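You operate a simulated robot arm through the tools that you are given. There is no shell and no other tool. Be economical: measure what you need, move in short steps, check, and stop when the job is done.

Carry out the task below with a simulated robot arm. There is one attempt and no reset: what you move stays moved.

TASK
Latch the brass plate and polish off the tarnish with the pad that the ticket names.
Fine: load the pad at the polish tin, put it back and open the latch again.
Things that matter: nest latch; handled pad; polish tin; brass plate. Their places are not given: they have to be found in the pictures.

It is judged by the outcome, as a careful person would: the job done as asked, and still so three seconds after it is handed in. It fails if anything else is knocked over, pushed out of place, dropped, spilled or broken.

THE ROBOT
A 7-joint arm with a two-finger parallel gripper, fixed in place. Base frame: the origin is at the foot of the arm, x ahead of it, y to its left, z up; the work surface is at about z = 0. Lengths are in m, angles in rad, forces in N, time in s.
With the tool pointing down near the work surface it reaches from about 0.24 to 0.62 m from the base axis. Its first joint turns from -1.152 to 1.152 rad. Payload 2.6 kg.
Tool frame: the origin (TCP) lies between the finger pads and is the grasp point; the fingertips stand 0.03 m ahead of it; z points along the fingers, y is the line along which they close. The gripper opens to 0.094 m. The fingers are 0.028 m wide and 0.01 m thick; the gripper's body (0.05 by 0.096 m) begins 0.055 m behind the TCP.
Orientation is that of the tool frame in the base frame, as a unit quaternion [w, x, y, z]. With the fingers straight down and closing along the base's y, the tool's x points along the base's -x, its y along +y and its z along -z.

THE INTERFACE
- The arm moves only by the tool move_arm. Its argument "series" is a list that holds one entry, the list of rows, each a list of 6 numbers: the shift along the tool's x, y, z in units of 25 mm (1.0 is 25 mm), then the turn, a rotation vector about the tool's x, y, z in units of 6 degrees (1.0 is 6 degrees). In form: [[[x, y, z, wx, wy, wz], ...]]. A call has 1 to 20 rows; each row shifts and turns the commanded pose from where the row before left it, along the tool's axes as they then stand. "jaw" is the finger opening in cm, from 0 to 9.4, set as the call begins (left out, the last holds). A call with a number of a shift or a turn outside -1 to 1 is refused whole. A row lasts 0.2 s, in which the tool goes at most 0.05 m and 0.15 rad; a call with a longer step from one row to the next is refused whole, and so is a gripper value outside its range. A pose out of reach is approached as far as the arm can. The call stops where the force on the tool passes 70 N (or 10 N more than at its start, if that is more) or the arm is blocked; 0.2 s more then pass. The fingers move at their own pace (about 0.072 m/s each) and stop on an object; they squeeze with about 26 N. The grip force told is the motor's: it shows also when the fingers shut on nothing. Time passes only in rows, and 0.2 s behind the last, so rows that do not move let the fingers close. It gives the time, the measured TCP pose, the force on the tool (base axes), the opening and the grip force at its end, in the units of the frame above (readings bear some noise).
- Cameras (640 x 400 px; columns grow to the right, rows downward): "scene" is fixed at [0.0386, 0.4317, 0.5675]; the picture's right is [-0.75, -0.66, 0.00], its down [-0.35, 0.40, -0.85] and it looks along [0.56, -0.64, -0.53] (base axes); focal length 341 px, centre (320, 200). "wrist" rides on the gripper at [-0.037, 0, -0.058] in the tool frame; the picture's right is [0.00, -1.00, 0.00], its down [0.97, 0.00, -0.24] and it looks along [0.24, 0.00, 0.97] (tool axes); focal length 218 px, centre (320, 200).
- snapshot(camera): a new picture of that camera. No time passes.
- locate(camera, pixels): for up to 12 pixels [column, row] of the newest picture of that camera ("zoom" is the newest enlarged one), the place [x, y, z] in the base frame of the surface seen there, good to about 0.002 m. No time passes.
- zoom(camera, box): a new picture of the part [left, top, right, bottom] of that camera's present view, enlarged. No time passes.
- close_job(): hands the job in; it is judged then, once.

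Work in short steps. Measure before you move; look again where a grasp or a placing could have gone wrong, and mend it. You have 80 turns and 38 pictures in all, the two below and enlarged ones among them. Open the gripper and draw the arm clear of the work before you hand the job in, unless the task says otherwise; then end with one line.

The tools are called after "Emit:" as a command line: name --argument value ..., lists and objects as JSON in quotes. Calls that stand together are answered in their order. move_arm: Moves the arm, as the interface text tells. Its arguments: {"type":"object","properties":{"series":{"type":"array"},"jaw":{"type":"number"}},"required":["series"]} The other tools are called the same way: snapshot (camera) takes a picture; locate (camera, pixels) gives the place of the surface under pixels of a picture; zoom (camera, box) takes an enlarged picture of a part of a camera's view; close_job () hands the job in.

At the start:

```text
time: 0.0
eef_pos: [0.4388, -0.0407, 0.3332]
tcp_rot: [0.0, 0.001, 1.0, 0.0]
wrist_force: [-0.2, -0.1, -0.3]
finger_gap: 0.094
finger_force: 0.0
```

scene: 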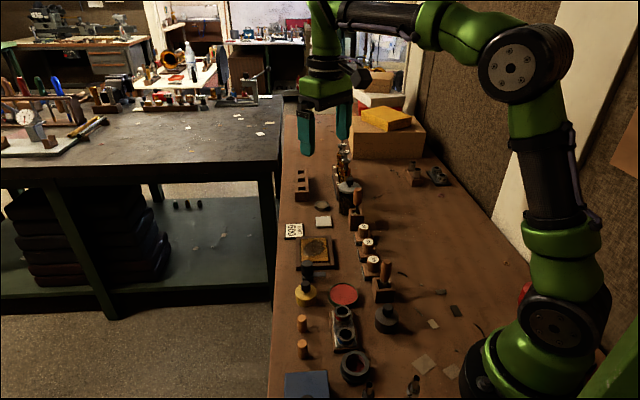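
wrist: 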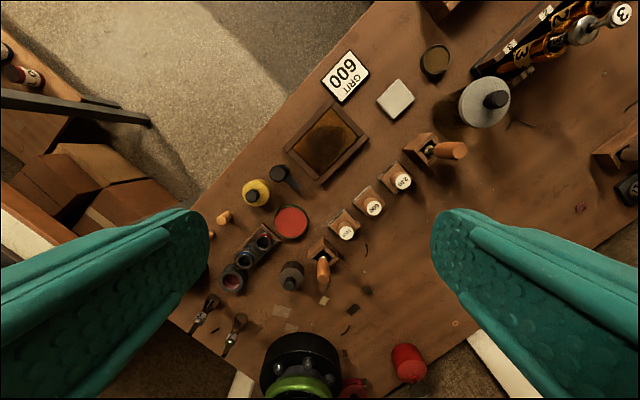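

The ticket at wrist (345,77) reads "GRIT 600"; three labelled pads stand at about (347,228), (373,205), (400,180). I zoom in to read the labels and see the latch.

Emit:
zoom --camera "wrist" --box '[220, 40, 480, 300]'

Emit:
zoom --camera "scene" --box '[270, 170, 430, 390]'

```text
1.54 times, centred on (350, 170) of wrist
```

zoom: 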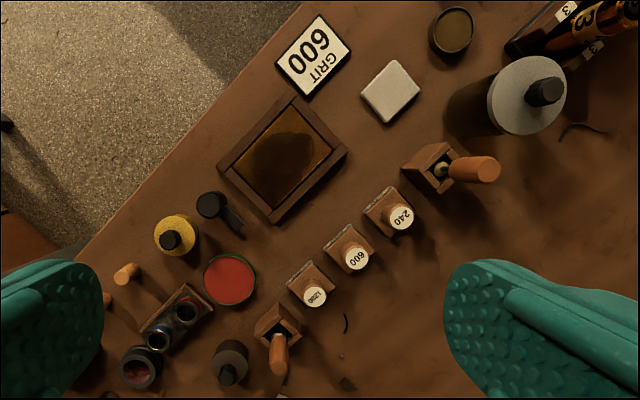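

```text
1.82 times, centred on (350, 280) of scene
```

zoom: 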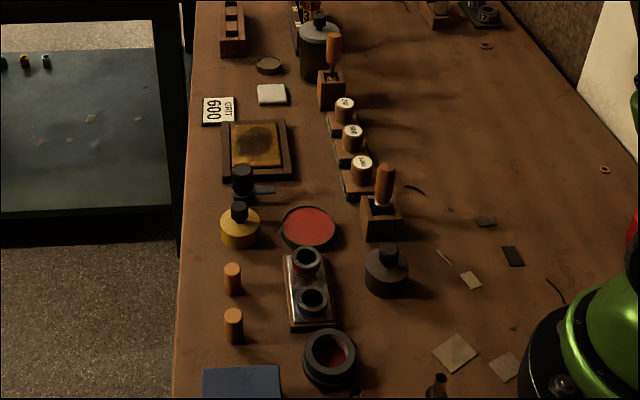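

Emit:
locate --camera "wrist" --pixels '[[374, 208], [347, 233], [402, 182], [361, 192], [291, 222], [278, 173], [296, 190], [325, 140], [270, 147], [333, 105], [367, 138], [321, 185]]'

Emit:
locate --camera "zoom" --pixels '[[352, 131], [352, 158], [366, 161], [338, 150], [242, 172], [265, 188], [308, 222], [285, 230], [225, 150], [292, 150], [255, 150], [228, 180]]'

Emit:
zoom --camera "scene" --box '[290, 215, 390, 315]'

```text
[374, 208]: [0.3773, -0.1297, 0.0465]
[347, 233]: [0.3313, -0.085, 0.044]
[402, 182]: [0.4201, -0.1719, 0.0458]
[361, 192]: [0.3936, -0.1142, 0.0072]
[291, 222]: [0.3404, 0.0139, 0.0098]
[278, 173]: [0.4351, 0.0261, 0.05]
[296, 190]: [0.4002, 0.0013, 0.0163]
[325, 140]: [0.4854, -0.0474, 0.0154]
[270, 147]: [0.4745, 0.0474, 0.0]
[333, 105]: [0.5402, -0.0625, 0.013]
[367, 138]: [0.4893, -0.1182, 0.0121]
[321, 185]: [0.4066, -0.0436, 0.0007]
```

```text
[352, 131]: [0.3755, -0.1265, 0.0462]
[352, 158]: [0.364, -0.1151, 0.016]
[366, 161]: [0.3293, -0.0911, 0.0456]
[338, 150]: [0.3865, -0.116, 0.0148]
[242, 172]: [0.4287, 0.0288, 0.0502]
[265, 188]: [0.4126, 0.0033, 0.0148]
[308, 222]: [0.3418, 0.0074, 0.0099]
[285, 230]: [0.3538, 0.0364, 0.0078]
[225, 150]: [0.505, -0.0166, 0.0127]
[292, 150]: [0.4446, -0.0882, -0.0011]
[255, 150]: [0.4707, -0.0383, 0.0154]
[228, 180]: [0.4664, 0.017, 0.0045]
```

```text
4.00 times, centred on (340, 265) of scene
```

zoom: 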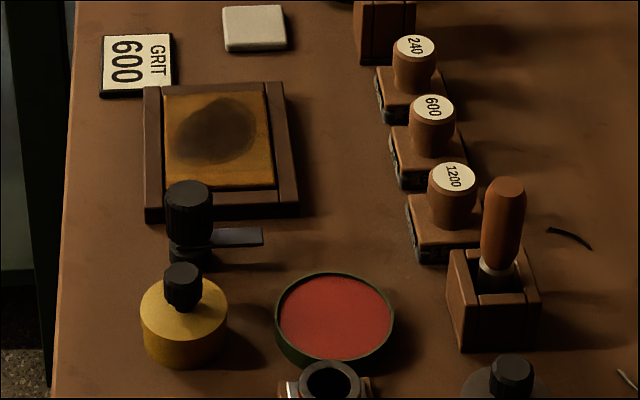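

Emit:
locate --camera "zoom" --pixels '[[150, 90], [280, 86], [290, 200], [152, 212], [166, 96], [262, 93], [272, 184], [188, 188], [260, 236], [215, 237], [433, 105], [334, 315]]'

Emit:
move_arm --series '[[[1, 0, 1, 0, 0, 0], [0, 0, 1, 0, 0, 0], [0, 0, 1, 0, 0, 0], [0, 0, 1, 0, 0, 0], [0, 0, 0, 0, 0, 0]]]'

Emit:
snapshot --camera "wrist"

```text
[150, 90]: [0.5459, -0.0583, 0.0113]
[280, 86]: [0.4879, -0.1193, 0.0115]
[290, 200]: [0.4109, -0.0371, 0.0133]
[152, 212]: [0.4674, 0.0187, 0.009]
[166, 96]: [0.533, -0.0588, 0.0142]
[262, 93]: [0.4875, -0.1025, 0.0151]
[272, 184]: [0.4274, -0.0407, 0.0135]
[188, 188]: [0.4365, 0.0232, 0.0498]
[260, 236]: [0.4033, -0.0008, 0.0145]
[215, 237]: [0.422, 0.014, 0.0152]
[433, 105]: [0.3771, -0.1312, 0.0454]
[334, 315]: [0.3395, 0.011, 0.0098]
```

```text
time: 1.2
eef_pos: [0.4153, -0.0411, 0.235]
tcp_rot: [0.0, 0.0, 1.0, 0.0]
wrist_force: [0.7, 0.2, -0.3]
finger_gap: 0.0941
finger_force: 0.1
```

```text
32 pictures are left
```

wrist: 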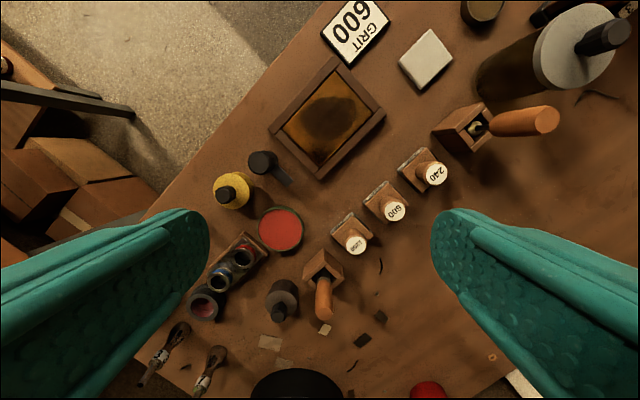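

The 600 pad is the middle one (wrist (394,211)); latch knob at (262,162) with its blade pointing along the plate edge (open). I zoom for details.

Emit:
zoom --camera "wrist" --box '[220, 130, 320, 260]'

Emit:
locate --camera "wrist" --pixels '[[263, 163], [284, 180], [280, 231], [280, 208], [280, 252], [259, 230], [303, 230], [326, 305], [545, 120], [226, 193], [395, 211], [329, 118]]'

Emit:
zoom --camera "wrist" --box '[330, 140, 460, 270]'

```text
3.08 times, centred on (270, 195) of wrist
```

zoom: 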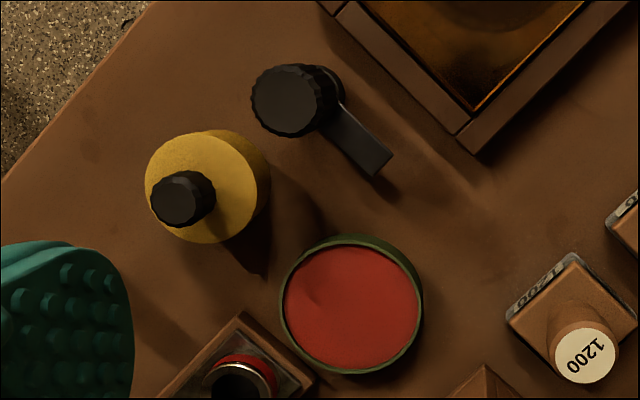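

```text
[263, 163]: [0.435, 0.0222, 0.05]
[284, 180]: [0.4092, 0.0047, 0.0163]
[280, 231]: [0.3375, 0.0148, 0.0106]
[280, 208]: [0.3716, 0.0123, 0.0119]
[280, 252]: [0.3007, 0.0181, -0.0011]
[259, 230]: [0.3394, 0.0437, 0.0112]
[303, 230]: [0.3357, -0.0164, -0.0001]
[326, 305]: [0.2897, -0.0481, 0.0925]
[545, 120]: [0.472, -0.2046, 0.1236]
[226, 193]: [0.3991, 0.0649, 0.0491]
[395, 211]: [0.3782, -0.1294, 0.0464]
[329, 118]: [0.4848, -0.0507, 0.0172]
```

```text
3.08 times, centred on (395, 205) of wrist
```

zoom: 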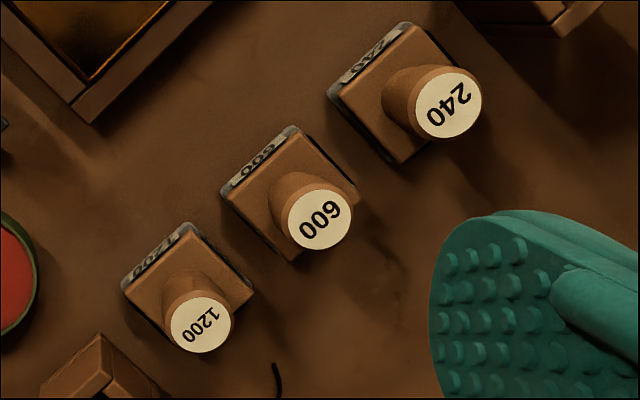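

Knob centre is about (0.435, 0.0247), top z 0.05; plate axes run at 45°. I move above it and yaw +45° about the tool z, leaving room to turn the knob 90° counter-clockwise so the blade swings over the plate edge.

Emit:
move_arm --series '[[[-0.263, 0.877, 0, 0, 0, 0], [-0.263, 0.877, 0, 0, 0, 0], [-0.263, 0.877, 0, 0, 0, 0], [0, 0, 0, 0, 0, 1], [0, 0, 0, 0, 0, 1], [0, 0, 0, 0, 0, 1], [0, 0, 0, 0, 0, 1], [0, 0, 0, 0, 0, 1], [0, 0, 0, 0, 0, 1], [0, 0, 0, 0, 0, 1], [0, 0, 0, 0, 0, 0.5], [0, 0, 1, 0, 0, 0], [0, 0, 1, 0, 0, 0], [0, 0, 1, 0, 0, 0], [0, 0, 1, 0, 0, 0], [0, 0, 0, 0, 0, 0]]]' --jaw 6

Emit:
snapshot --camera "wrist"

```text
time: 4.6
eef_pos: [0.4339, 0.0244, 0.1328]
tcp_rot: [-0.001, 0.383, 0.924, 0.0]
wrist_force: [-0.3, 0.1, -0.2]
finger_gap: 0.0599
finger_force: 0.1
```

```text
29 pictures are left
```

wrist: 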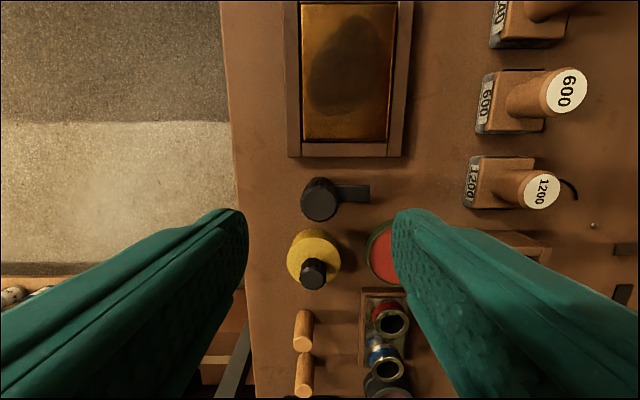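

View is aligned with the plate: knob at (320,198) centred between fingers, blade to its right, plate above. I descend to z≈0.058 and close.

Emit:
move_arm --series '[[[0, 0, 1, 0, 0, 0], [0, 0, 1, 0, 0, 0], [-0.03, 0, 1, 0, 0, 0], [0, 0, 0, 0, 0, 0]]]'

Emit:
move_arm --series '[[[0, 0, 0, 0, 0, 0], [0, 0, 0, 0, 0, 0], [0, 0, 0, 0, 0, 0]]]' --jaw 1.5

Emit:
zoom --camera "scene" --box '[270, 215, 370, 315]'

```text
time: 5.6
eef_pos: [0.4348, 0.0245, 0.0578]
tcp_rot: [0.0, 0.382, 0.924, 0.0]
wrist_force: [0.1, -0.3, -0.1]
finger_gap: 0.0599
finger_force: 0.0
```

```text
time: 6.4
eef_pos: [0.4351, 0.0252, 0.0577]
tcp_rot: [0.001, 0.382, 0.924, 0.001]
wrist_force: [11.3, 6.2, -7.4]
finger_gap: 0.0258
finger_force: 45.0
```

```text
4.00 times, centred on (320, 265) of scene
```

zoom: 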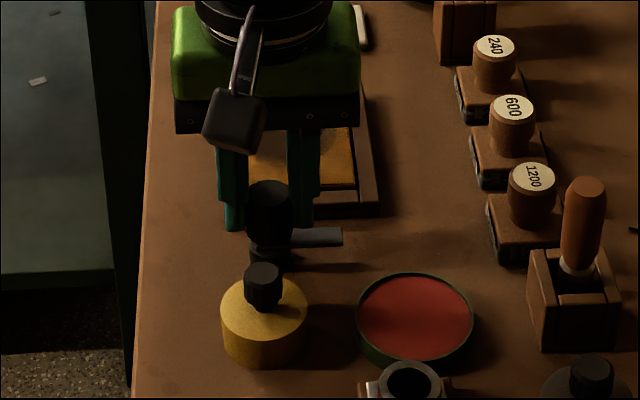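

Gripped (gap 25.8 mm). I relieve the small side load and turn the knob 90° CCW (-15 units).

Emit:
move_arm --series '[[[0, 0.03, 0, 0, 0, 0], [0, 0, 0, 0, 0, -1], [0, 0, 0, 0, 0, -1], [0, 0, 0, 0, 0, -1], [0, 0, 0, 0, 0, -1], [0, 0, 0, 0, 0, 0]]]'

Emit:
zoom --camera "scene" --box '[270, 215, 370, 315]'

```text
time: 7.8
eef_pos: [0.4351, 0.0264, 0.0586]
tcp_rot: [-0.001, 0.18, 0.984, 0.0]
wrist_force: [17.7, 11.1, -26.3]
finger_gap: 0.0257
finger_force: 44.7
```

```text
4.00 times, centred on (320, 265) of scene
```

zoom: 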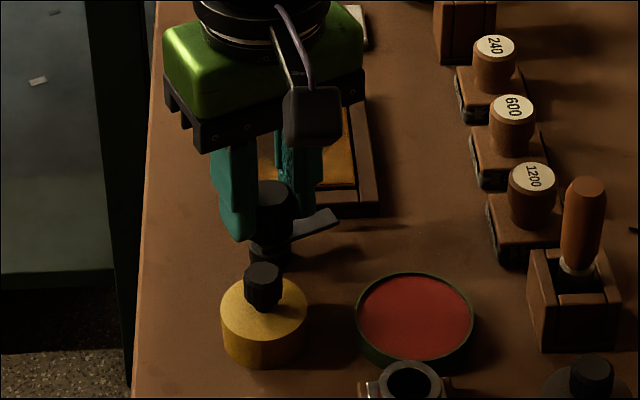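

The blade is turning (about 24° so far). Forces have grown slightly, so I nudge the command toward the measured pose and continue.

Emit:
move_arm --series '[[[0, 0.06, 0, 0, 0, 0], [0, 0, 0, 0, 0, 0]]]'

Emit:
move_arm --series '[[[0, 0, 0, 0, 0, -1], [0, 0, 0, 0, 0, -1], [0, 0, 0, 0, 0, -1], [0, 0, 0, 0, 0, 0]]]'

```text
time: 8.4
eef_pos: [0.4353, 0.025, 0.0574]
tcp_rot: [-0.002, 0.184, 0.983, 0.0]
wrist_force: [10.7, 1.5, -25.9]
finger_gap: 0.0258
finger_force: 44.8
```

```text
time: 9.4
eef_pos: [0.4345, 0.0268, 0.0572]
tcp_rot: [-0.001, 0.025, 1.0, 0.0]
wrist_force: [9.3, -0.3, -32.3]
finger_gap: 0.0255
finger_force: 45.4
```

Emit:
move_arm --series '[[[0, 0, 0.04, 0, 0, 0], [0, 0, 0, 0, 0, -1], [0, 0, 0, 0, 0, -1], [0, 0, 0, 0, 0, 0]]]'

```text
time: 10.4
eef_pos: [0.434, 0.0266, 0.0579]
tcp_rot: [-0.001, -0.078, 0.997, 0.0]
wrist_force: [-10.4, -1.8, -4.6]
finger_gap: 0.0257
finger_force: 45.0
```

Moving down 1 mm relieved the load. I continue turning the remaining 36°.

Emit:
move_arm --series '[[[0, 0, 0, 0, 0, -1], [0, 0, 0, 0, 0, -1], [0, 0, 0, 0, 0, -1], [0, 0, 0, 0, 0, 0]]]'

Emit:
zoom --camera "scene" --box '[270, 215, 370, 315]'

```text
time: 11.4
eef_pos: [0.4352, 0.0273, 0.0575]
tcp_rot: [-0.002, -0.233, 0.972, 0.001]
wrist_force: [-26.6, 3.2, 15.8]
finger_gap: 0.0254
finger_force: 44.7
```

```text
4.00 times, centred on (320, 265) of scene
```

zoom: 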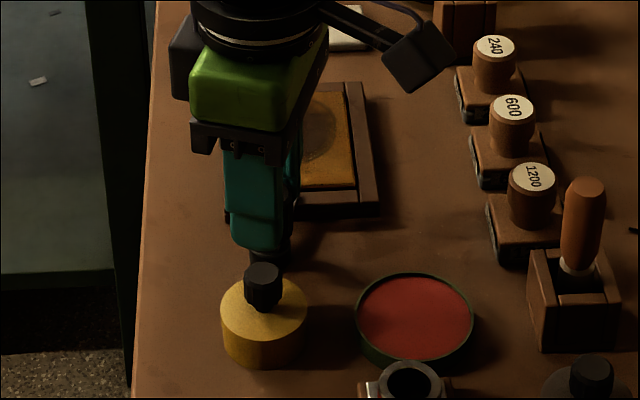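

Emit:
move_arm --series '[[[0.036, 0.018, -0.02, 0, 0, 0], [0, 0, 0, 0, 0, -1], [0, 0, 0, 0, 0, -1], [0, 0, 0, 0, 0, -1], [0, 0, 0, 0, 0, 0]]]'

Emit:
snapshot --camera "wrist"

```text
time: 12.6
eef_pos: [0.4343, 0.0273, 0.0578]
tcp_rot: [0.0, -0.384, 0.923, 0.001]
wrist_force: [-7.3, 10.3, -3.6]
finger_gap: 0.0255
finger_force: 45.1
```

```text
25 pictures are left
```

wrist: 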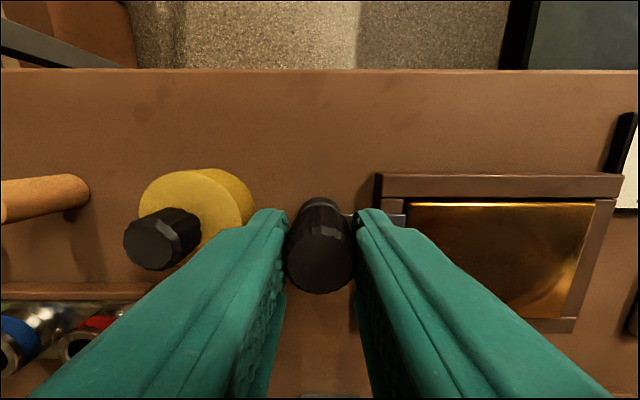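

Turned to ~90°; blade now lies over the frame near (390,217). I release to a modest 4.5 cm (bottle nearby), lift and look.

Emit:
move_arm --series '[[[0, 0, 0, 0, 0, 0], [0, 0, 0, 0, 0, 0], [0, 0, -1, 0, 0, 0], [0, 0, -1, 0, 0, 0], [0, 0, -1, 0, 0, 0], [0, 0, -1, 0, 0, 0], [0, 0, -1, 0, 0, 0], [0, 0, 0, 0, 0, 0]]]' --jaw 4.5

Emit:
snapshot --camera "wrist"

Emit:
zoom --camera "scene" --box '[290, 215, 390, 315]'

```text
time: 14.4
eef_pos: [0.4352, 0.0261, 0.1838]
tcp_rot: [0.001, -0.382, 0.924, 0.001]
wrist_force: [-0.3, -0.5, 0.0]
finger_gap: 0.0452
finger_force: 0.1
```

```text
24 pictures are left
```

wrist: 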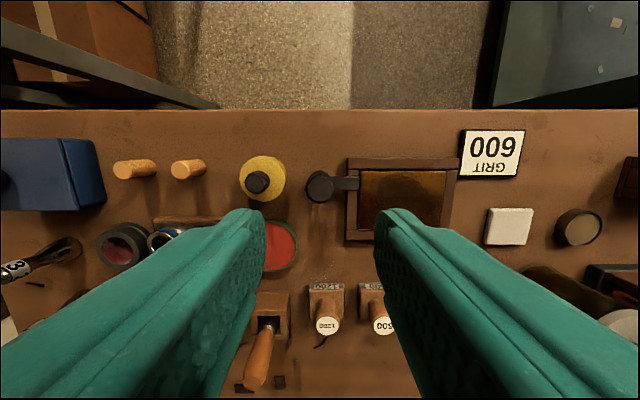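

```text
4.00 times, centred on (340, 265) of scene
```

zoom: 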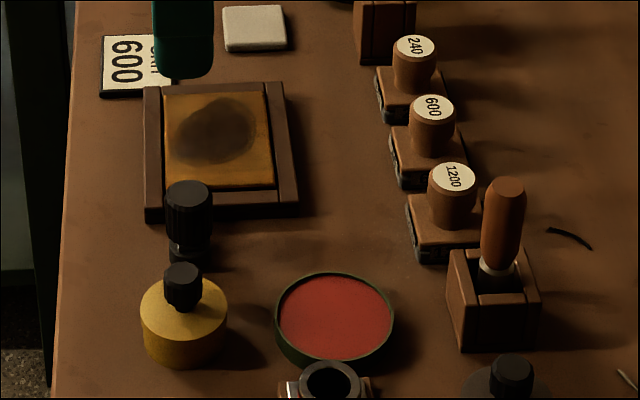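

Latched: the blade lies over the frame and plate edge. Now I move over the 600 pad at about (0.3775,-0.130).

Emit:
move_arm --series '[[[0.864, -0.398, 0, 0, 0, 0], [0.864, -0.398, 0, 0, 0, 0], [0.864, -0.398, 0, 0, 0, 0], [0.864, -0.398, 0, 0, 0, 0], [0.864, -0.398, 0, 0, 0, 0], [0.864, -0.398, 0, 0, 0, 0], [0.864, -0.398, 0, 0, 0, 0], [0, 0, 1, 0, 0, 0], [0, 0, 1, 0, 0, 0], [0, 0, 1, 0, 0, 0], [0, 0, 0, 0, 0, 0]]]'

Emit:
snapshot --camera "wrist"

```text
time: 16.8
eef_pos: [0.3778, -0.1319, 0.1073]
tcp_rot: [0.0, -0.384, 0.923, 0.0]
wrist_force: [-0.2, -0.5, -0.3]
finger_gap: 0.0447
finger_force: 0.0
```

```text
22 pictures are left
```

wrist: 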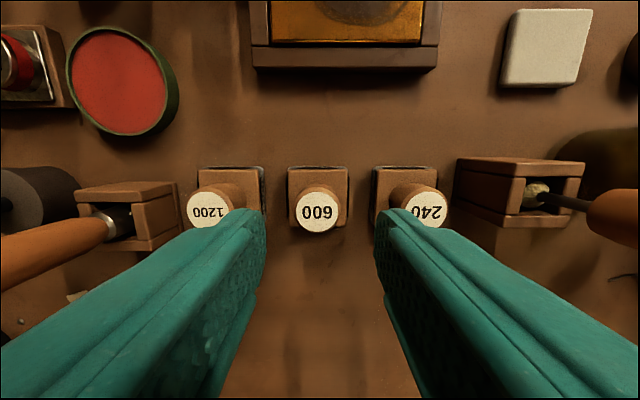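

600 knob at (317,210), almost centred. I correct by ~1.5 mm, lower to z≈0.052 and grip.

Emit:
move_arm --series '[[[-0.06, 0.055, 0, 0, 0, 0], [0, 0, 0.8, 0, 0, 0], [0, 0, 0.8, 0, 0, 0], [0, 0, 0.6, 0, 0, 0], [0, 0, 0, 0, 0, 0]]]' --jaw 4.2

Emit:
move_arm --series '[[[0, 0, 0, 0, 0, 0], [0, 0, 0, 0, 0, 0], [0, 0, 0, 0, 0, 0]]]' --jaw 1

Emit:
zoom --camera "scene" --box '[310, 185, 430, 305]'

```text
time: 18.0
eef_pos: [0.3776, -0.1272, 0.0514]
tcp_rot: [0.0, -0.383, 0.924, 0.0]
wrist_force: [0.7, 0.5, -0.1]
finger_gap: 0.0418
finger_force: 0.1
```

```text
time: 18.8
eef_pos: [0.3767, -0.1274, 0.0529]
tcp_rot: [0.0, -0.383, 0.924, 0.0]
wrist_force: [0.1, -1.1, 1.0]
finger_gap: 0.0265
finger_force: 25.9
```

```text
3.33 times, centred on (370, 245) of scene
```

zoom: 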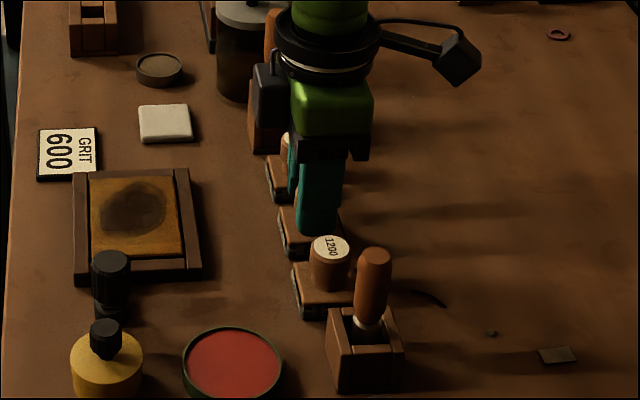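

Gripped (gap 26.5 mm). I lift, move across to the tin in two legs (avoiding the upright handles), and check.

Emit:
move_arm --series '[[[0, 0, -1, 0, 0, 0], [0, 0, -1, 0, 0, 0], [0, 0, -1, 0, 0, 0], [-0.967, 0, 0, 0, 0, 0], [-0.967, 0, 0, 0, 0, 0], [-0.966, 0, 0, 0, 0, 0], [0, 1, 0, 0, 0, 0], [0, 1, 0, 0, 0, 0], [0, 1, 0, 0, 0, 0], [0, 1, 0, 0, 0, 0], [0, 1, 0, 0, 0, 0], [0, 0, 1, 0, 0, 0], [0, 0, 0, 0, 0, 0]]]'

Emit:
zoom --camera "scene" --box '[280, 200, 420, 340]'

Emit:
snapshot --camera "wrist"

```text
time: 21.6
eef_pos: [0.3395, 0.0127, 0.1028]
tcp_rot: [0.0, -0.383, 0.924, 0.0]
wrist_force: [0.1, -0.2, 0.3]
finger_gap: 0.0097
finger_force: 0.0
```

```text
2.86 times, centred on (350, 270) of scene
```

zoom: 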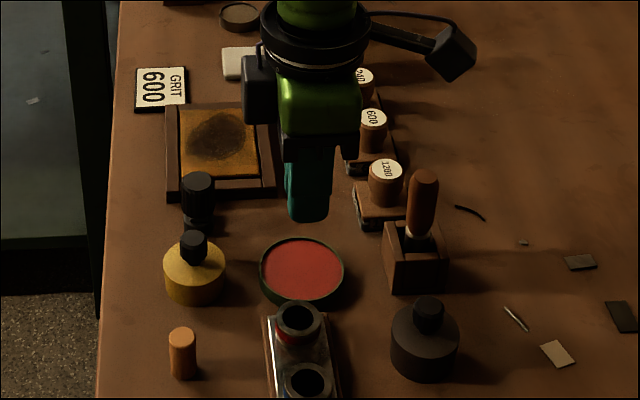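

```text
19 pictures are left
```

wrist: 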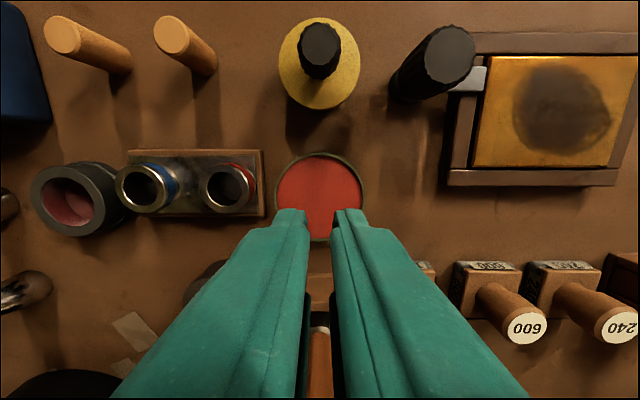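

The pad slipped out at lift-off (gap 9.7 mm) and stayed behind. I check the 600 pad's present place and pose.

Emit:
zoom --camera "scene" --box '[340, 205, 410, 275]'

Emit:
locate --camera "wrist" --pixels '[[527, 328], [455, 270], [521, 274], [460, 305], [620, 328], [320, 155], [320, 238], [277, 197], [362, 197]]'

```text
5.71 times, centred on (375, 240) of scene
```

zoom: 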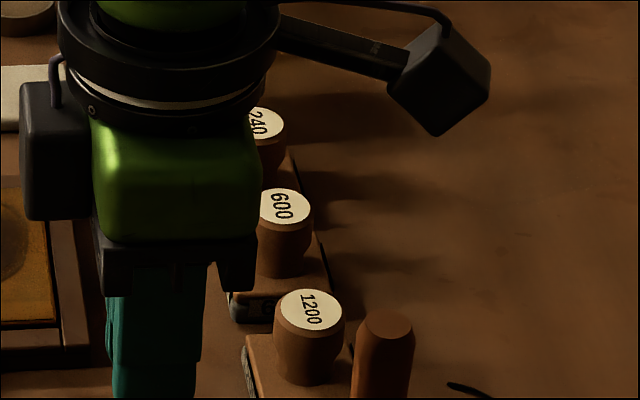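

```text
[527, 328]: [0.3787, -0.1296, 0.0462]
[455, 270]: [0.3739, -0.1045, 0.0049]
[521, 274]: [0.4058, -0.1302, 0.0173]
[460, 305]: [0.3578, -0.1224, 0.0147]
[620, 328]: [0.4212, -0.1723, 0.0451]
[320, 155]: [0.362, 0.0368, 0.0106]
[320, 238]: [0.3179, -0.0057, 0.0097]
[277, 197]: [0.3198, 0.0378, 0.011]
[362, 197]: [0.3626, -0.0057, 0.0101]
```

The 600 pad still stands in its place, knob at about (0.3787,-0.1296). I go back, and take it with a full squeeze and a longer settling time before lifting slowly.

Emit:
move_arm --series '[[[0, 0, -1, 0, 0, 0], [0, -0.855, 0, 0, 0, 0], [0, -0.855, 0, 0, 0, 0], [0, -0.855, 0, 0, 0, 0], [0, -0.855, 0, 0, 0, 0], [0, -0.855, 0, 0, 0, 0], [0, -0.855, 0, 0, 0, 0], [0.973, 0, 0, 0, 0, 0], [0.973, 0, 0, 0, 0, 0], [0.974, 0, 0, 0, 0, 0], [0, 0, 1, 0, 0, 0], [0, 0, 0, 0, 0, 0], [0, 0, 0, 0, 0, 0]]]' --jaw 4.4

Emit:
snapshot --camera "wrist"

```text
time: 24.4
eef_pos: [0.3794, -0.1322, 0.103]
tcp_rot: [0.0, -0.383, 0.924, 0.0]
wrist_force: [-0.1, 0.8, -0.9]
finger_gap: 0.044
finger_force: 0.1
```

```text
17 pictures are left
```

wrist: 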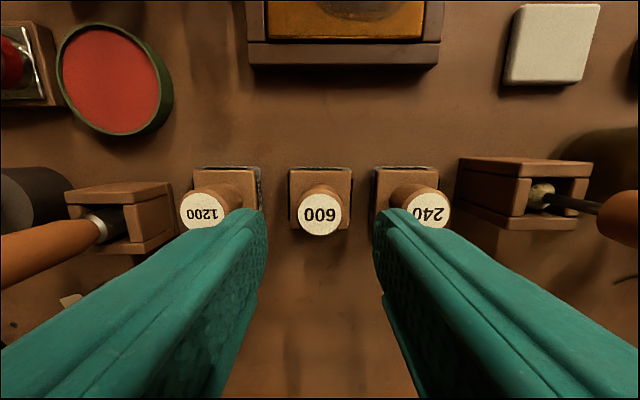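

Knob is centred at (320,214). Descend and close fully with a longer pause.

Emit:
move_arm --series '[[[0, 0, 0.7, 0, 0, 0], [0, 0, 0.7, 0, 0, 0], [0, 0, 0.7, 0, 0, 0], [0, 0, 0, 0, 0, 0]]]'

Emit:
move_arm --series '[[[0, 0, 0, 0, 0, 0], [0, 0, 0, 0, 0, 0], [0, 0, 0, 0, 0, 0], [0, 0, 0, 0, 0, 0], [0, 0, 0, 0, 0, 0]]]' --jaw 0

Emit:
move_arm --series '[[[0, 0, -0.2, 0, 0, 0], [0, 0, -0.2, 0, 0, 0], [0, 0, 0, 0, 0, 0]]]'

```text
time: 25.4
eef_pos: [0.3786, -0.1313, 0.0489]
tcp_rot: [-0.001, -0.383, 0.924, 0.0]
wrist_force: [-1.0, -0.4, -0.2]
finger_gap: 0.044
finger_force: 0.0
```

```text
time: 26.6
eef_pos: [0.3789, -0.1316, 0.0498]
tcp_rot: [0.0, -0.383, 0.924, 0.0]
wrist_force: [0.0, 0.5, 0.7]
finger_gap: 0.0267
finger_force: 26.2
```

```text
time: 27.4
eef_pos: [0.379, -0.131, 0.0598]
tcp_rot: [0.0, -0.383, 0.924, 0.0]
wrist_force: [-0.4, 0.1, -0.4]
finger_gap: 0.0268
finger_force: 25.5
```

Emit:
move_arm --series '[[[0, 0, -0.3, 0, 0, 0], [0, 0, -0.3, 0, 0, 0], [0, 0, -0.3, 0, 0, 0], [0, 0, -0.3, 0, 0, 0], [0, 0, 0, 0, 0, 0]]]'

Emit:
zoom --camera "scene" --box '[320, 195, 420, 295]'

```text
time: 28.6
eef_pos: [0.3804, -0.13, 0.0908]
tcp_rot: [0.0, -0.383, 0.924, 0.0]
wrist_force: [0.0, -0.3, -0.7]
finger_gap: 0.0268
finger_force: 25.6
```

```text
4.00 times, centred on (370, 245) of scene
```

zoom: 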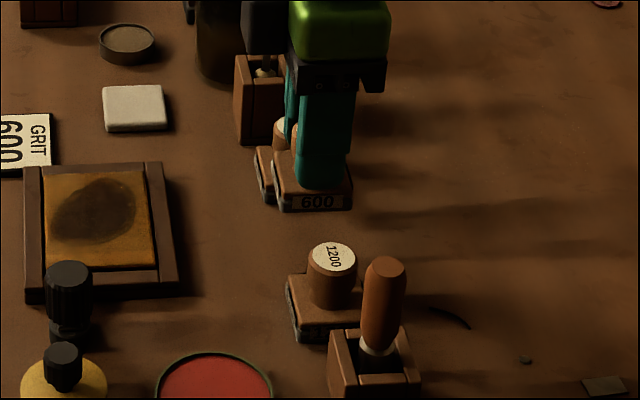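

The pad is held this time. I carry it gently to the tin at about (0.3405, 0.0158).

Emit:
move_arm --series '[[[0, 0, -0.4, 0, 0, 0], [0, 0, -0.4, 0, 0, 0], [-0.512, 0, 0, 0, 0, 0], [-0.512, 0, 0, 0, 0, 0], [-0.512, 0, 0, 0, 0, 0], [-0.512, 0, 0, 0, 0, 0], [-0.512, 0, 0, 0, 0, 0], [-0.512, 0, 0, 0, 0, 0], [0, 0.523, 0, 0, 0, 0], [0, 0.523, 0, 0, 0, 0], [0, 0.523, 0, 0, 0, 0], [0, 0.523, 0, 0, 0, 0], [0, 0.523, 0, 0, 0, 0], [0, 0.523, 0, 0, 0, 0], [0, 0.523, 0, 0, 0, 0], [0, 0.523, 0, 0, 0, 0], [0, 0.523, 0, 0, 0, 0], [0, 0.523, 0, 0, 0, 0], [0, 0, 0, 0, 0, 0]]]'

Emit:
zoom --camera "scene" --box '[280, 220, 400, 340]'

Emit:
snapshot --camera "wrist"

```text
time: 32.6
eef_pos: [0.3408, 0.0153, 0.111]
tcp_rot: [0.0, -0.382, 0.924, 0.0]
wrist_force: [-0.4, 0.8, -0.2]
finger_gap: 0.0269
finger_force: 26.0
```

```text
3.33 times, centred on (340, 280) of scene
```

zoom: 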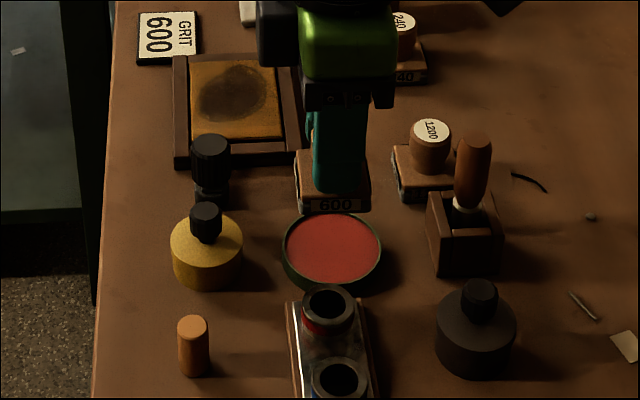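

```text
14 pictures are left
```

wrist: 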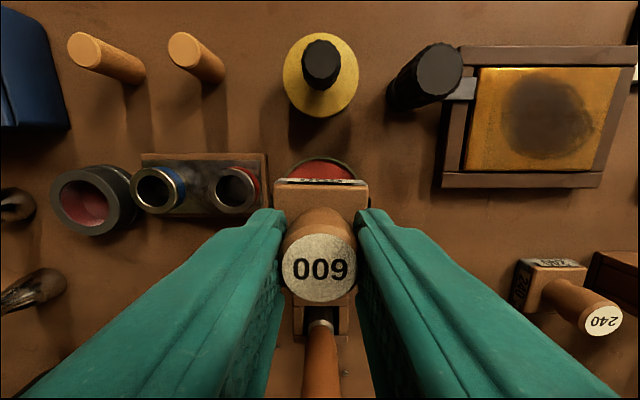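

Pad sits over the tin. I lower it nearly to the polish surface, then in small steps while watching force.

Emit:
move_arm --series '[[[0, 0, 0.45, 0, 0, 0], [0, 0, 0.45, 0, 0, 0], [0, 0, 0.45, 0, 0, 0], [0, 0, 0.45, 0, 0, 0], [0, 0, 0, 0, 0, 0]]]'

Emit:
move_arm --series '[[[0, 0, 0.06, 0, 0, 0], [0, 0, 0.06, 0, 0, 0], [0, 0, 0.06, 0, 0, 0], [0, 0, 0, 0, 0, 0]]]'

```text
time: 33.8
eef_pos: [0.3413, 0.0159, 0.0652]
tcp_rot: [0.0, -0.382, 0.924, -0.001]
wrist_force: [0.5, -0.2, -0.8]
finger_gap: 0.0265
finger_force: 26.4
```

```text
time: 34.8
eef_pos: [0.342, 0.0171, 0.0614]
tcp_rot: [-0.001, -0.382, 0.924, 0.0]
wrist_force: [0.4, -1.0, -1.2]
finger_gap: 0.0268
finger_force: 26.0
```

No contact yet; continuing down in small steps.

Emit:
move_arm --series '[[[0, 0, 0.04, 0, 0, 0], [0, 0, 0.04, 0, 0, 0], [0, 0, 0, 0, 0, 0]]]'

Emit:
move_arm --series '[[[0, 0, 0.04, 0, 0, 0], [0, 0, 0.02, 0, 0, 0], [0, 0, 0, 0, 0, 0]]]'

```text
time: 35.6
eef_pos: [0.3414, 0.016, 0.0605]
tcp_rot: [0.0, -0.383, 0.924, 0.0]
wrist_force: [-0.2, 0.2, 2.3]
finger_gap: 0.0268
finger_force: 25.8
```

```text
time: 36.4
eef_pos: [0.3425, 0.0175, 0.0586]
tcp_rot: [0.001, -0.382, 0.924, 0.0]
wrist_force: [-7.3, 1.3, 23.8]
finger_gap: 0.0269
finger_force: 26.1
```

Contact at 24 N; I dwell briefly and lift gently, then check.

Emit:
move_arm --series '[[[0, 0, 0, 0, 0, 0], [0, 0, -0.02, 0, 0, 0], [0, 0, 0, 0, 0, 0], [0, 0, 0, 0, 0, 0], [0, 0, -0.2, 0, 0, 0], [0, 0, -0.4, 0, 0, 0], [0, 0, -0.4, 0, 0, 0], [0, 0, -0.4, 0, 0, 0], [0, 0, -0.4, 0, 0, 0], [0, 0, 0, 0, 0, 0]]]'

Emit:
zoom --camera "scene" --box '[280, 210, 400, 330]'

```text
time: 38.6
eef_pos: [0.3415, 0.0155, 0.1039]
tcp_rot: [0.001, -0.383, 0.924, 0.0]
wrist_force: [0.2, 0.2, -0.7]
finger_gap: 0.0268
finger_force: 25.8
```

```text
3.33 times, centred on (340, 270) of scene
```

zoom: 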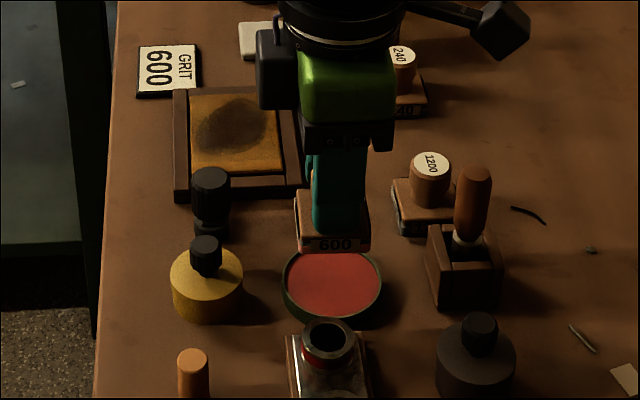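

Pad's felt edge looks red: loaded. I measure the tarnish extents on the plate.

Emit:
locate --camera "zoom" --pixels '[[234, 126], [197, 130], [268, 122], [242, 98], [222, 156], [192, 97], [272, 95], [282, 168], [196, 172]]'

Emit:
zoom --camera "scene" --box '[315, 225, 365, 275]'

```text
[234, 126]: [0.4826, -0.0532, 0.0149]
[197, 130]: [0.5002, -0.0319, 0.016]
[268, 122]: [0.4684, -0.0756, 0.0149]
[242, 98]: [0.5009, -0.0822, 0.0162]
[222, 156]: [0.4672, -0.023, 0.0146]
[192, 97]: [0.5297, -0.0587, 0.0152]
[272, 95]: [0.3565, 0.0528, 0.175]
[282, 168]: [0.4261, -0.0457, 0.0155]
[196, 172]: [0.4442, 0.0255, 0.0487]
```

```text
8.00 times, centred on (340, 250) of scene
```

zoom: 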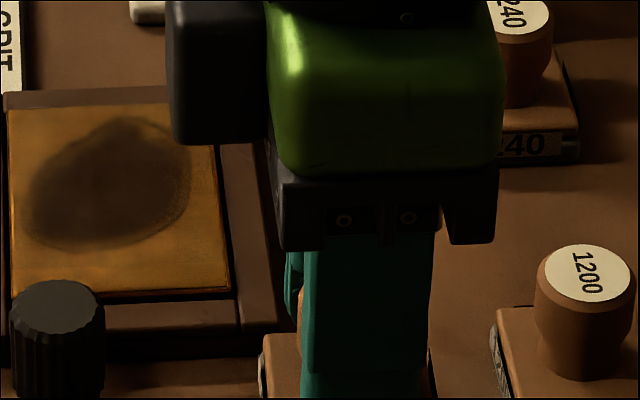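

Tarnish centre ≈ (0.484,-0.0525), half-extents ~33 mm × 27 mm. I carry the pad along the clear lane and over the plate.

Emit:
move_arm --series '[[[0, -0.5, -0.2, 0, 0, 0], [0, -0.5, 0, 0, 0, 0], [0, -0.5, 0, 0, 0, 0], [0, -0.5, 0, 0, 0, 0], [0, -0.5, 0, 0, 0, 0], [0, -0.5, 0, 0, 0, 0], [0, -0.5, 0, 0, 0, 0], [0, -0.5, 0, 0, 0, 0], [0, -0.5, 0, 0, 0, 0], [0, -0.5, 0, 0, 0, 0], [0, -0.5, 0, 0, 0, 0], [0, -0.49, 0, 0, 0, 0], [-0.53, 0, 0, 0, 0, 0], [-0.53, 0, 0, 0, 0, 0], [-0.53, 0, 0, 0, 0, 0], [-0.54, 0, 0, 0, 0, 0], [0, 0, 0.5, 0, 0, 0], [0, 0, 0.5, 0, 0, 0], [0, 0, 0, 0, 0, 0]]]'

Emit:
zoom --camera "scene" --box '[270, 195, 370, 295]'

```text
time: 42.6
eef_pos: [0.4849, -0.0529, 0.0826]
tcp_rot: [0.0, -0.383, 0.924, -0.001]
wrist_force: [0.1, 0.3, -0.5]
finger_gap: 0.0267
finger_force: 25.9
```

```text
4.00 times, centred on (320, 245) of scene
```

zoom: 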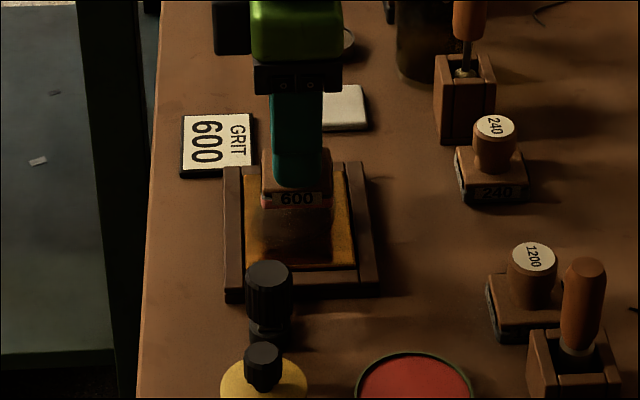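

Over the plate. Lower in small steps to contact.

Emit:
move_arm --series '[[[0, 0, 0.3, 0, 0, 0], [0, 0, 0.3, 0, 0, 0], [0, 0, 0.06, 0, 0, 0], [0, 0, 0, 0, 0, 0]]]'

Emit:
move_arm --series '[[[0, 0, 0.04, 0, 0, 0], [0, 0, 0.04, 0, 0, 0], [0, 0, 0, 0, 0, 0]]]'

```text
time: 43.6
eef_pos: [0.4851, -0.0534, 0.0681]
tcp_rot: [0.0, -0.383, 0.924, 0.001]
wrist_force: [-0.1, -0.3, 0.2]
finger_gap: 0.0268
finger_force: 25.9
```

```text
time: 44.4
eef_pos: [0.4851, -0.0516, 0.0641]
tcp_rot: [0.0, -0.382, 0.924, 0.0]
wrist_force: [0.2, 0.1, -0.6]
finger_gap: 0.0267
finger_force: 26.7
```

Emit:
move_arm --series '[[[0, 0, 0.04, 0, 0, 0], [0, 0, 0, 0, 0, 0]]]'

Emit:
move_arm --series '[[[0, 0, 0.04, 0, 0, 0], [0, 0, 0, 0, 0, 0]]]'

```text
time: 45.0
eef_pos: [0.4848, -0.0518, 0.0648]
tcp_rot: [0.001, -0.383, 0.924, -0.001]
wrist_force: [-1.0, 0.2, 6.0]
finger_gap: 0.0269
finger_force: 26.6
```

```text
time: 45.6
eef_pos: [0.4854, -0.052, 0.0641]
tcp_rot: [0.001, -0.383, 0.924, -0.001]
wrist_force: [-6.7, 0.8, 20.6]
finger_gap: 0.027
finger_force: 26.1
```

Pressing at ~20 N; I ease slightly and sweep the pad over the tarnish in three lanes.

Emit:
move_arm --series '[[[0, 0, -0.015, 0, 0, 0], [-0.36, 0, 0, 0, 0, 0], [0, 0.34, 0, 0, 0, 0], [0, 0.34, 0, 0, 0, 0], [0, -0.34, 0, 0, 0, 0], [0, -0.34, 0, 0, 0, 0], [0, -0.34, 0, 0, 0, 0], [0, -0.34, 0, 0, 0, 0], [0, 0, 0, 0, 0, 0]]]'

Emit:
move_arm --series '[[[0.36, 0, 0, 0, 0, 0], [0, 0.34, 0, 0, 0, 0], [0, 0.34, 0, 0, 0, 0], [0, 0.34, 0, 0, 0, 0], [0, 0.34, 0, 0, 0, 0], [0.36, 0, 0, 0, 0, 0], [0, -0.34, 0, 0, 0, 0], [0, -0.34, 0, 0, 0, 0], [0, -0.34, 0, 0, 0, 0], [0, -0.34, 0, 0, 0, 0], [0, 0, 0, 0, 0, 0]]]'

Emit:
zoom --camera "scene" --box '[280, 205, 360, 285]'

```text
time: 47.6
eef_pos: [0.5032, -0.0564, 0.0613]
tcp_rot: [0.0, -0.383, 0.924, 0.0]
wrist_force: [-1.4, 1.7, 8.2]
finger_gap: 0.0268
finger_force: 26.4
```

```text
time: 50.0
eef_pos: [0.4897, -0.0702, 0.0629]
tcp_rot: [0.001, -0.382, 0.924, 0.0]
wrist_force: [-0.1, 0.0, 0.0]
finger_gap: 0.0265
finger_force: 26.3
```

```text
5.00 times, centred on (320, 245) of scene
```

zoom: 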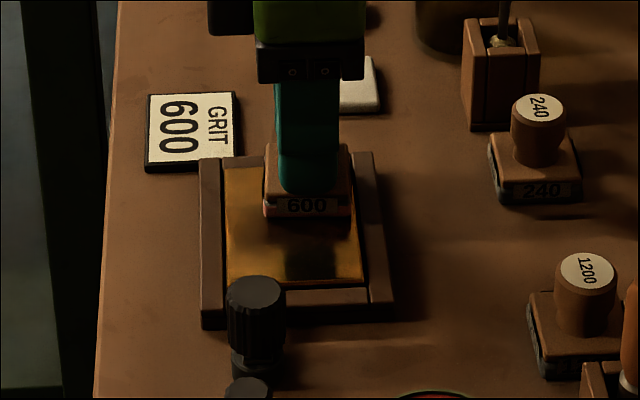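

Much of the tarnish is gone but pressure has vanished (pad slid slightly in the grip). I press again by small steps and repeat lanes.

Emit:
move_arm --series '[[[0, 0, 0.04, 0, 0, 0], [0, 0, 0, 0, 0, 0]]]'

```text
time: 50.6
eef_pos: [0.4888, -0.0704, 0.0622]
tcp_rot: [-0.001, -0.383, 0.924, 0.0]
wrist_force: [-0.5, -0.3, 1.1]
finger_gap: 0.0267
finger_force: 26.1
```

Emit:
move_arm --series '[[[0, 0, 0.04, 0, 0, 0], [0, 0, 0, 0, 0, 0]]]'

```text
time: 51.2
eef_pos: [0.4896, -0.0703, 0.0618]
tcp_rot: [0.002, -0.382, 0.924, -0.001]
wrist_force: [-4.5, 1.6, 13.6]
finger_gap: 0.0268
finger_force: 26.0
```

13.6 N contact. Sweep again.

Emit:
move_arm --series '[[[0, 0.34, 0, 0, 0, 0], [0, 0.34, 0, 0, 0, 0], [0, 0.34, 0, 0, 0, 0], [0, 0.34, 0, 0, 0, 0], [-0.18, 0, 0, 0, 0, 0], [0, -0.34, 0, 0, 0, 0], [0, -0.34, 0, 0, 0, 0], [0, -0.34, 0, 0, 0, 0], [0, -0.34, 0, 0, 0, 0], [0, 0, 0, 0, 0, 0]]]'

Emit:
move_arm --series '[[[-0.18, 0, 0.02, 0, 0, 0], [0, 0.34, 0, 0, 0, 0], [0, 0.34, 0, 0, 0, 0], [0, 0.34, 0, 0, 0, 0], [0, 0.34, 0, 0, 0, 0], [-0.36, 0, 0, 0, 0, 0], [0, -0.34, 0, 0, 0, 0], [0, -0.34, 0, 0, 0, 0], [0, -0.34, 0, 0, 0, 0], [0, -0.34, 0, 0, 0, 0], [0, 0, 0, 0, 0, 0]]]'

Emit:
move_arm --series '[[[0, 0, -0.3, 0, 0, 0], [0, 0, -0.4, 0, 0, 0], [0.18, 0, -0.4, 0, 0, 0], [0.54, 0, 0, 0, 0, 0], [0.54, 0, 0, 0, 0, 0], [0.54, 0, 0, 0, 0, 0], [0.54, 0, 0, 0, 0, 0], [0, 0, 0, 0, 0, 0]]]'

Emit:
zoom --camera "scene" --box '[280, 205, 380, 305]'

```text
time: 53.4
eef_pos: [0.4934, -0.0667, 0.0621]
tcp_rot: [0.0, -0.382, 0.924, -0.001]
wrist_force: [-4.3, 8.0, 26.1]
finger_gap: 0.0267
finger_force: 26.0
```

```text
time: 55.8
eef_pos: [0.5037, -0.0572, 0.0607]
tcp_rot: [0.0, -0.382, 0.924, 0.0]
wrist_force: [-4.8, 4.5, 21.8]
finger_gap: 0.0269
finger_force: 26.2
```

```text
time: 57.6
eef_pos: [0.4609, -0.0994, 0.0873]
tcp_rot: [0.0, -0.383, 0.924, 0.0]
wrist_force: [-0.4, -1.1, -1.3]
finger_gap: 0.0267
finger_force: 25.6
```

```text
4.00 times, centred on (330, 255) of scene
```

zoom: 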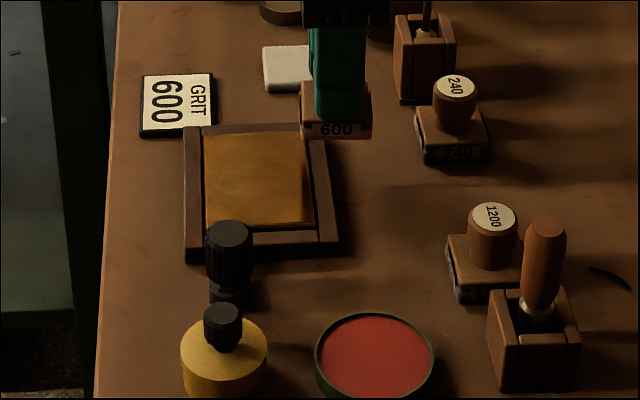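

Emit:
zoom --camera "scene" --box '[322, 233, 366, 270]'

```text
10.81 times, centred on (344, 252) of scene
```

zoom: 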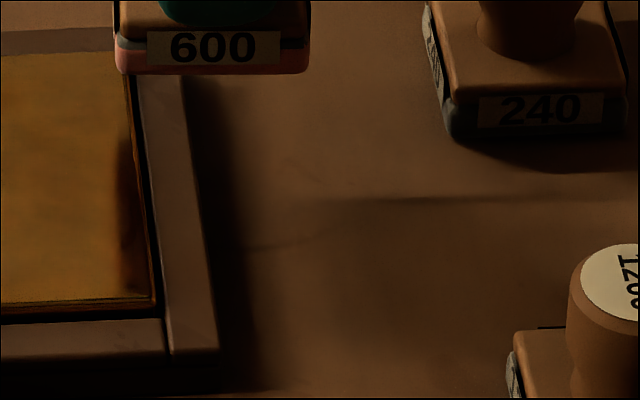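

There's a darker strip at the plate's right edge; I check from the wrist camera whether it's tarnish or a reflection.

Emit:
snapshot --camera "wrist"

```text
7 pictures are left
```

wrist: 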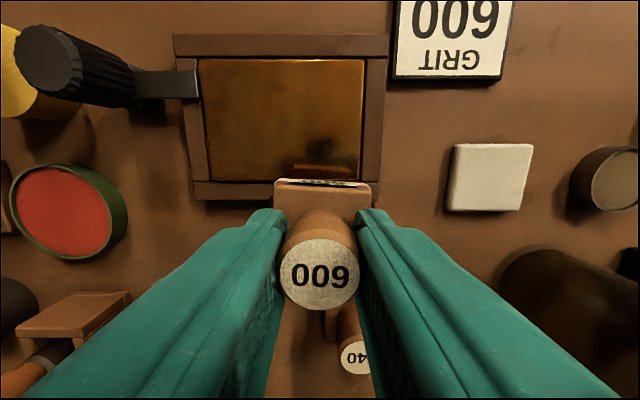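

Emit:
locate --camera "zoom" --pixels '[[128, 150], [125, 200], [130, 260], [95, 200]]'

Emit:
locate --camera "wrist" --pixels '[[315, 160], [345, 170], [285, 173], [362, 180], [205, 182], [203, 62], [362, 62]]'

```text
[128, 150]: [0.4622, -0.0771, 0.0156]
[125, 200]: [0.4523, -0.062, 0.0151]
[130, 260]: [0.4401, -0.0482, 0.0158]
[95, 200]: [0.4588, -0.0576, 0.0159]
```

```text
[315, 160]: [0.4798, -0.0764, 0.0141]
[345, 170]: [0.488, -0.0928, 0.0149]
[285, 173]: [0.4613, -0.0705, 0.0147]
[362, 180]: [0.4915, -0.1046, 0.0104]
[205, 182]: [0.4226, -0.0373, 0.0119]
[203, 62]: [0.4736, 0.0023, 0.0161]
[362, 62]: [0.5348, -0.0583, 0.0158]
```

The dark spots from the two cameras don't coincide, suggesting reflections of the gripper. I raise and move over the pad's home, then view the plate unobstructed before deciding.

Emit:
move_arm --series '[[[0, 0, -0.5, 0, 0, 0], [0, 0, -0.5, 0, 0, 0], [0, 0.479, 0, 0, 0, 0], [0, 0.479, 0, 0, 0, 0], [0, 0.478, 0, 0, 0, 0], [0.54, 0, 0, 0, 0, 0], [0.54, 0, 0, 0, 0, 0], [0.54, 0, 0, 0, 0, 0], [0.54, 0, 0, 0, 0, 0], [0.53, 0, 0, 0, 0, 0], [0.53, 0, 0, 0, 0, 0], [0, 0, 0, 0, 0, 0]]]'

Emit:
zoom --camera "scene" --box '[305, 225, 385, 275]'

Emit:
snapshot --camera "wrist"

```text
time: 60.2
eef_pos: [0.3797, -0.1301, 0.1137]
tcp_rot: [-0.001, -0.383, 0.924, 0.001]
wrist_force: [-0.4, -1.3, -0.4]
finger_gap: 0.027
finger_force: 25.3
```

```text
8.00 times, centred on (345, 250) of scene
```

zoom: 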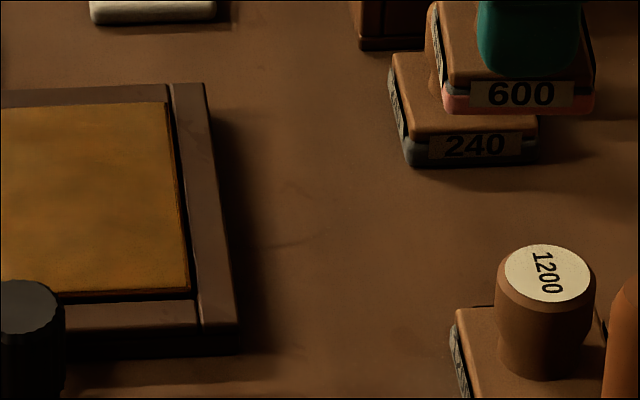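

```text
5 pictures are left
```

wrist: 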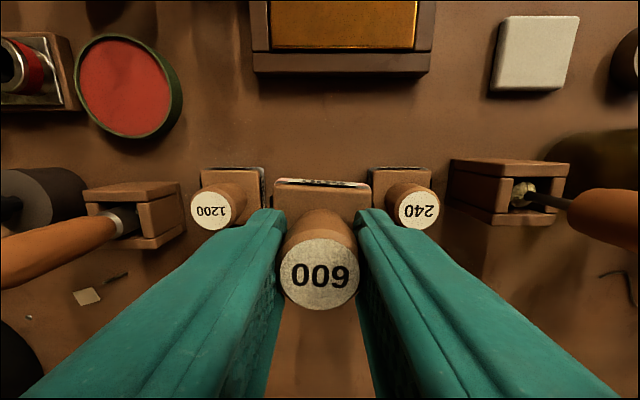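

Plate is clean (dark patches were reflections). I lower the pad to its home spot between 1200 and 240.

Emit:
move_arm --series '[[[0, 0, 0.5, 0, 0, 0], [0, 0, 0.5, 0, 0, 0], [0, 0, 0.5, 0, 0, 0], [0, 0, 0.5, 0, 0, 0], [0, 0, 0.4, 0, 0, 0], [0, 0, 0, 0, 0, 0]]]'

Emit:
move_arm --series '[[[0, 0, 0.05, 0, 0, 0], [0, 0, 0.05, 0, 0, 0], [0, 0, 0, 0, 0, 0]]]'

```text
time: 61.6
eef_pos: [0.3801, -0.1303, 0.0534]
tcp_rot: [0.0, -0.383, 0.924, 0.0]
wrist_force: [0.3, 0.2, -0.2]
finger_gap: 0.0269
finger_force: 26.1
```

```text
time: 62.4
eef_pos: [0.3777, -0.1298, 0.0516]
tcp_rot: [0.0, -0.383, 0.924, 0.0]
wrist_force: [0.5, 0.3, -0.6]
finger_gap: 0.0268
finger_force: 25.7
```

Emit:
move_arm --series '[[[0, 0, 0.05, 0, 0, 0], [0, 0, 0.05, 0, 0, 0], [0, 0, 0, 0, 0, 0]]]'

Emit:
move_arm --series '[[[0, 0, 0.05, 0, 0, 0], [0, 0, 0, 0, 0, 0]]]'

```text
time: 63.2
eef_pos: [0.3787, -0.1306, 0.0486]
tcp_rot: [0.0, -0.383, 0.924, 0.0]
wrist_force: [0.1, -0.2, -0.8]
finger_gap: 0.0268
finger_force: 25.5
```

```text
time: 63.8
eef_pos: [0.3795, -0.1296, 0.0474]
tcp_rot: [0.0, -0.383, 0.924, -0.001]
wrist_force: [0.3, 0.1, -0.8]
finger_gap: 0.0269
finger_force: 25.9
```

Emit:
move_arm --series '[[[0, 0, 0.04, 0, 0, 0], [0, 0, 0, 0, 0, 0]]]'

Emit:
move_arm --series '[[[0, 0, 0.02, 0, 0, 0], [0, 0, 0, 0, 0, 0]]]'

```text
time: 64.4
eef_pos: [0.3792, -0.1307, 0.0474]
tcp_rot: [0.0, -0.382, 0.924, 0.0]
wrist_force: [-5.4, 0.5, 11.9]
finger_gap: 0.0267
finger_force: 26.2
```

```text
time: 65.0
eef_pos: [0.3805, -0.1306, 0.046]
tcp_rot: [0.002, -0.383, 0.924, 0.0]
wrist_force: [-4.7, 1.3, 18.6]
finger_gap: 0.0268
finger_force: 26.3
```

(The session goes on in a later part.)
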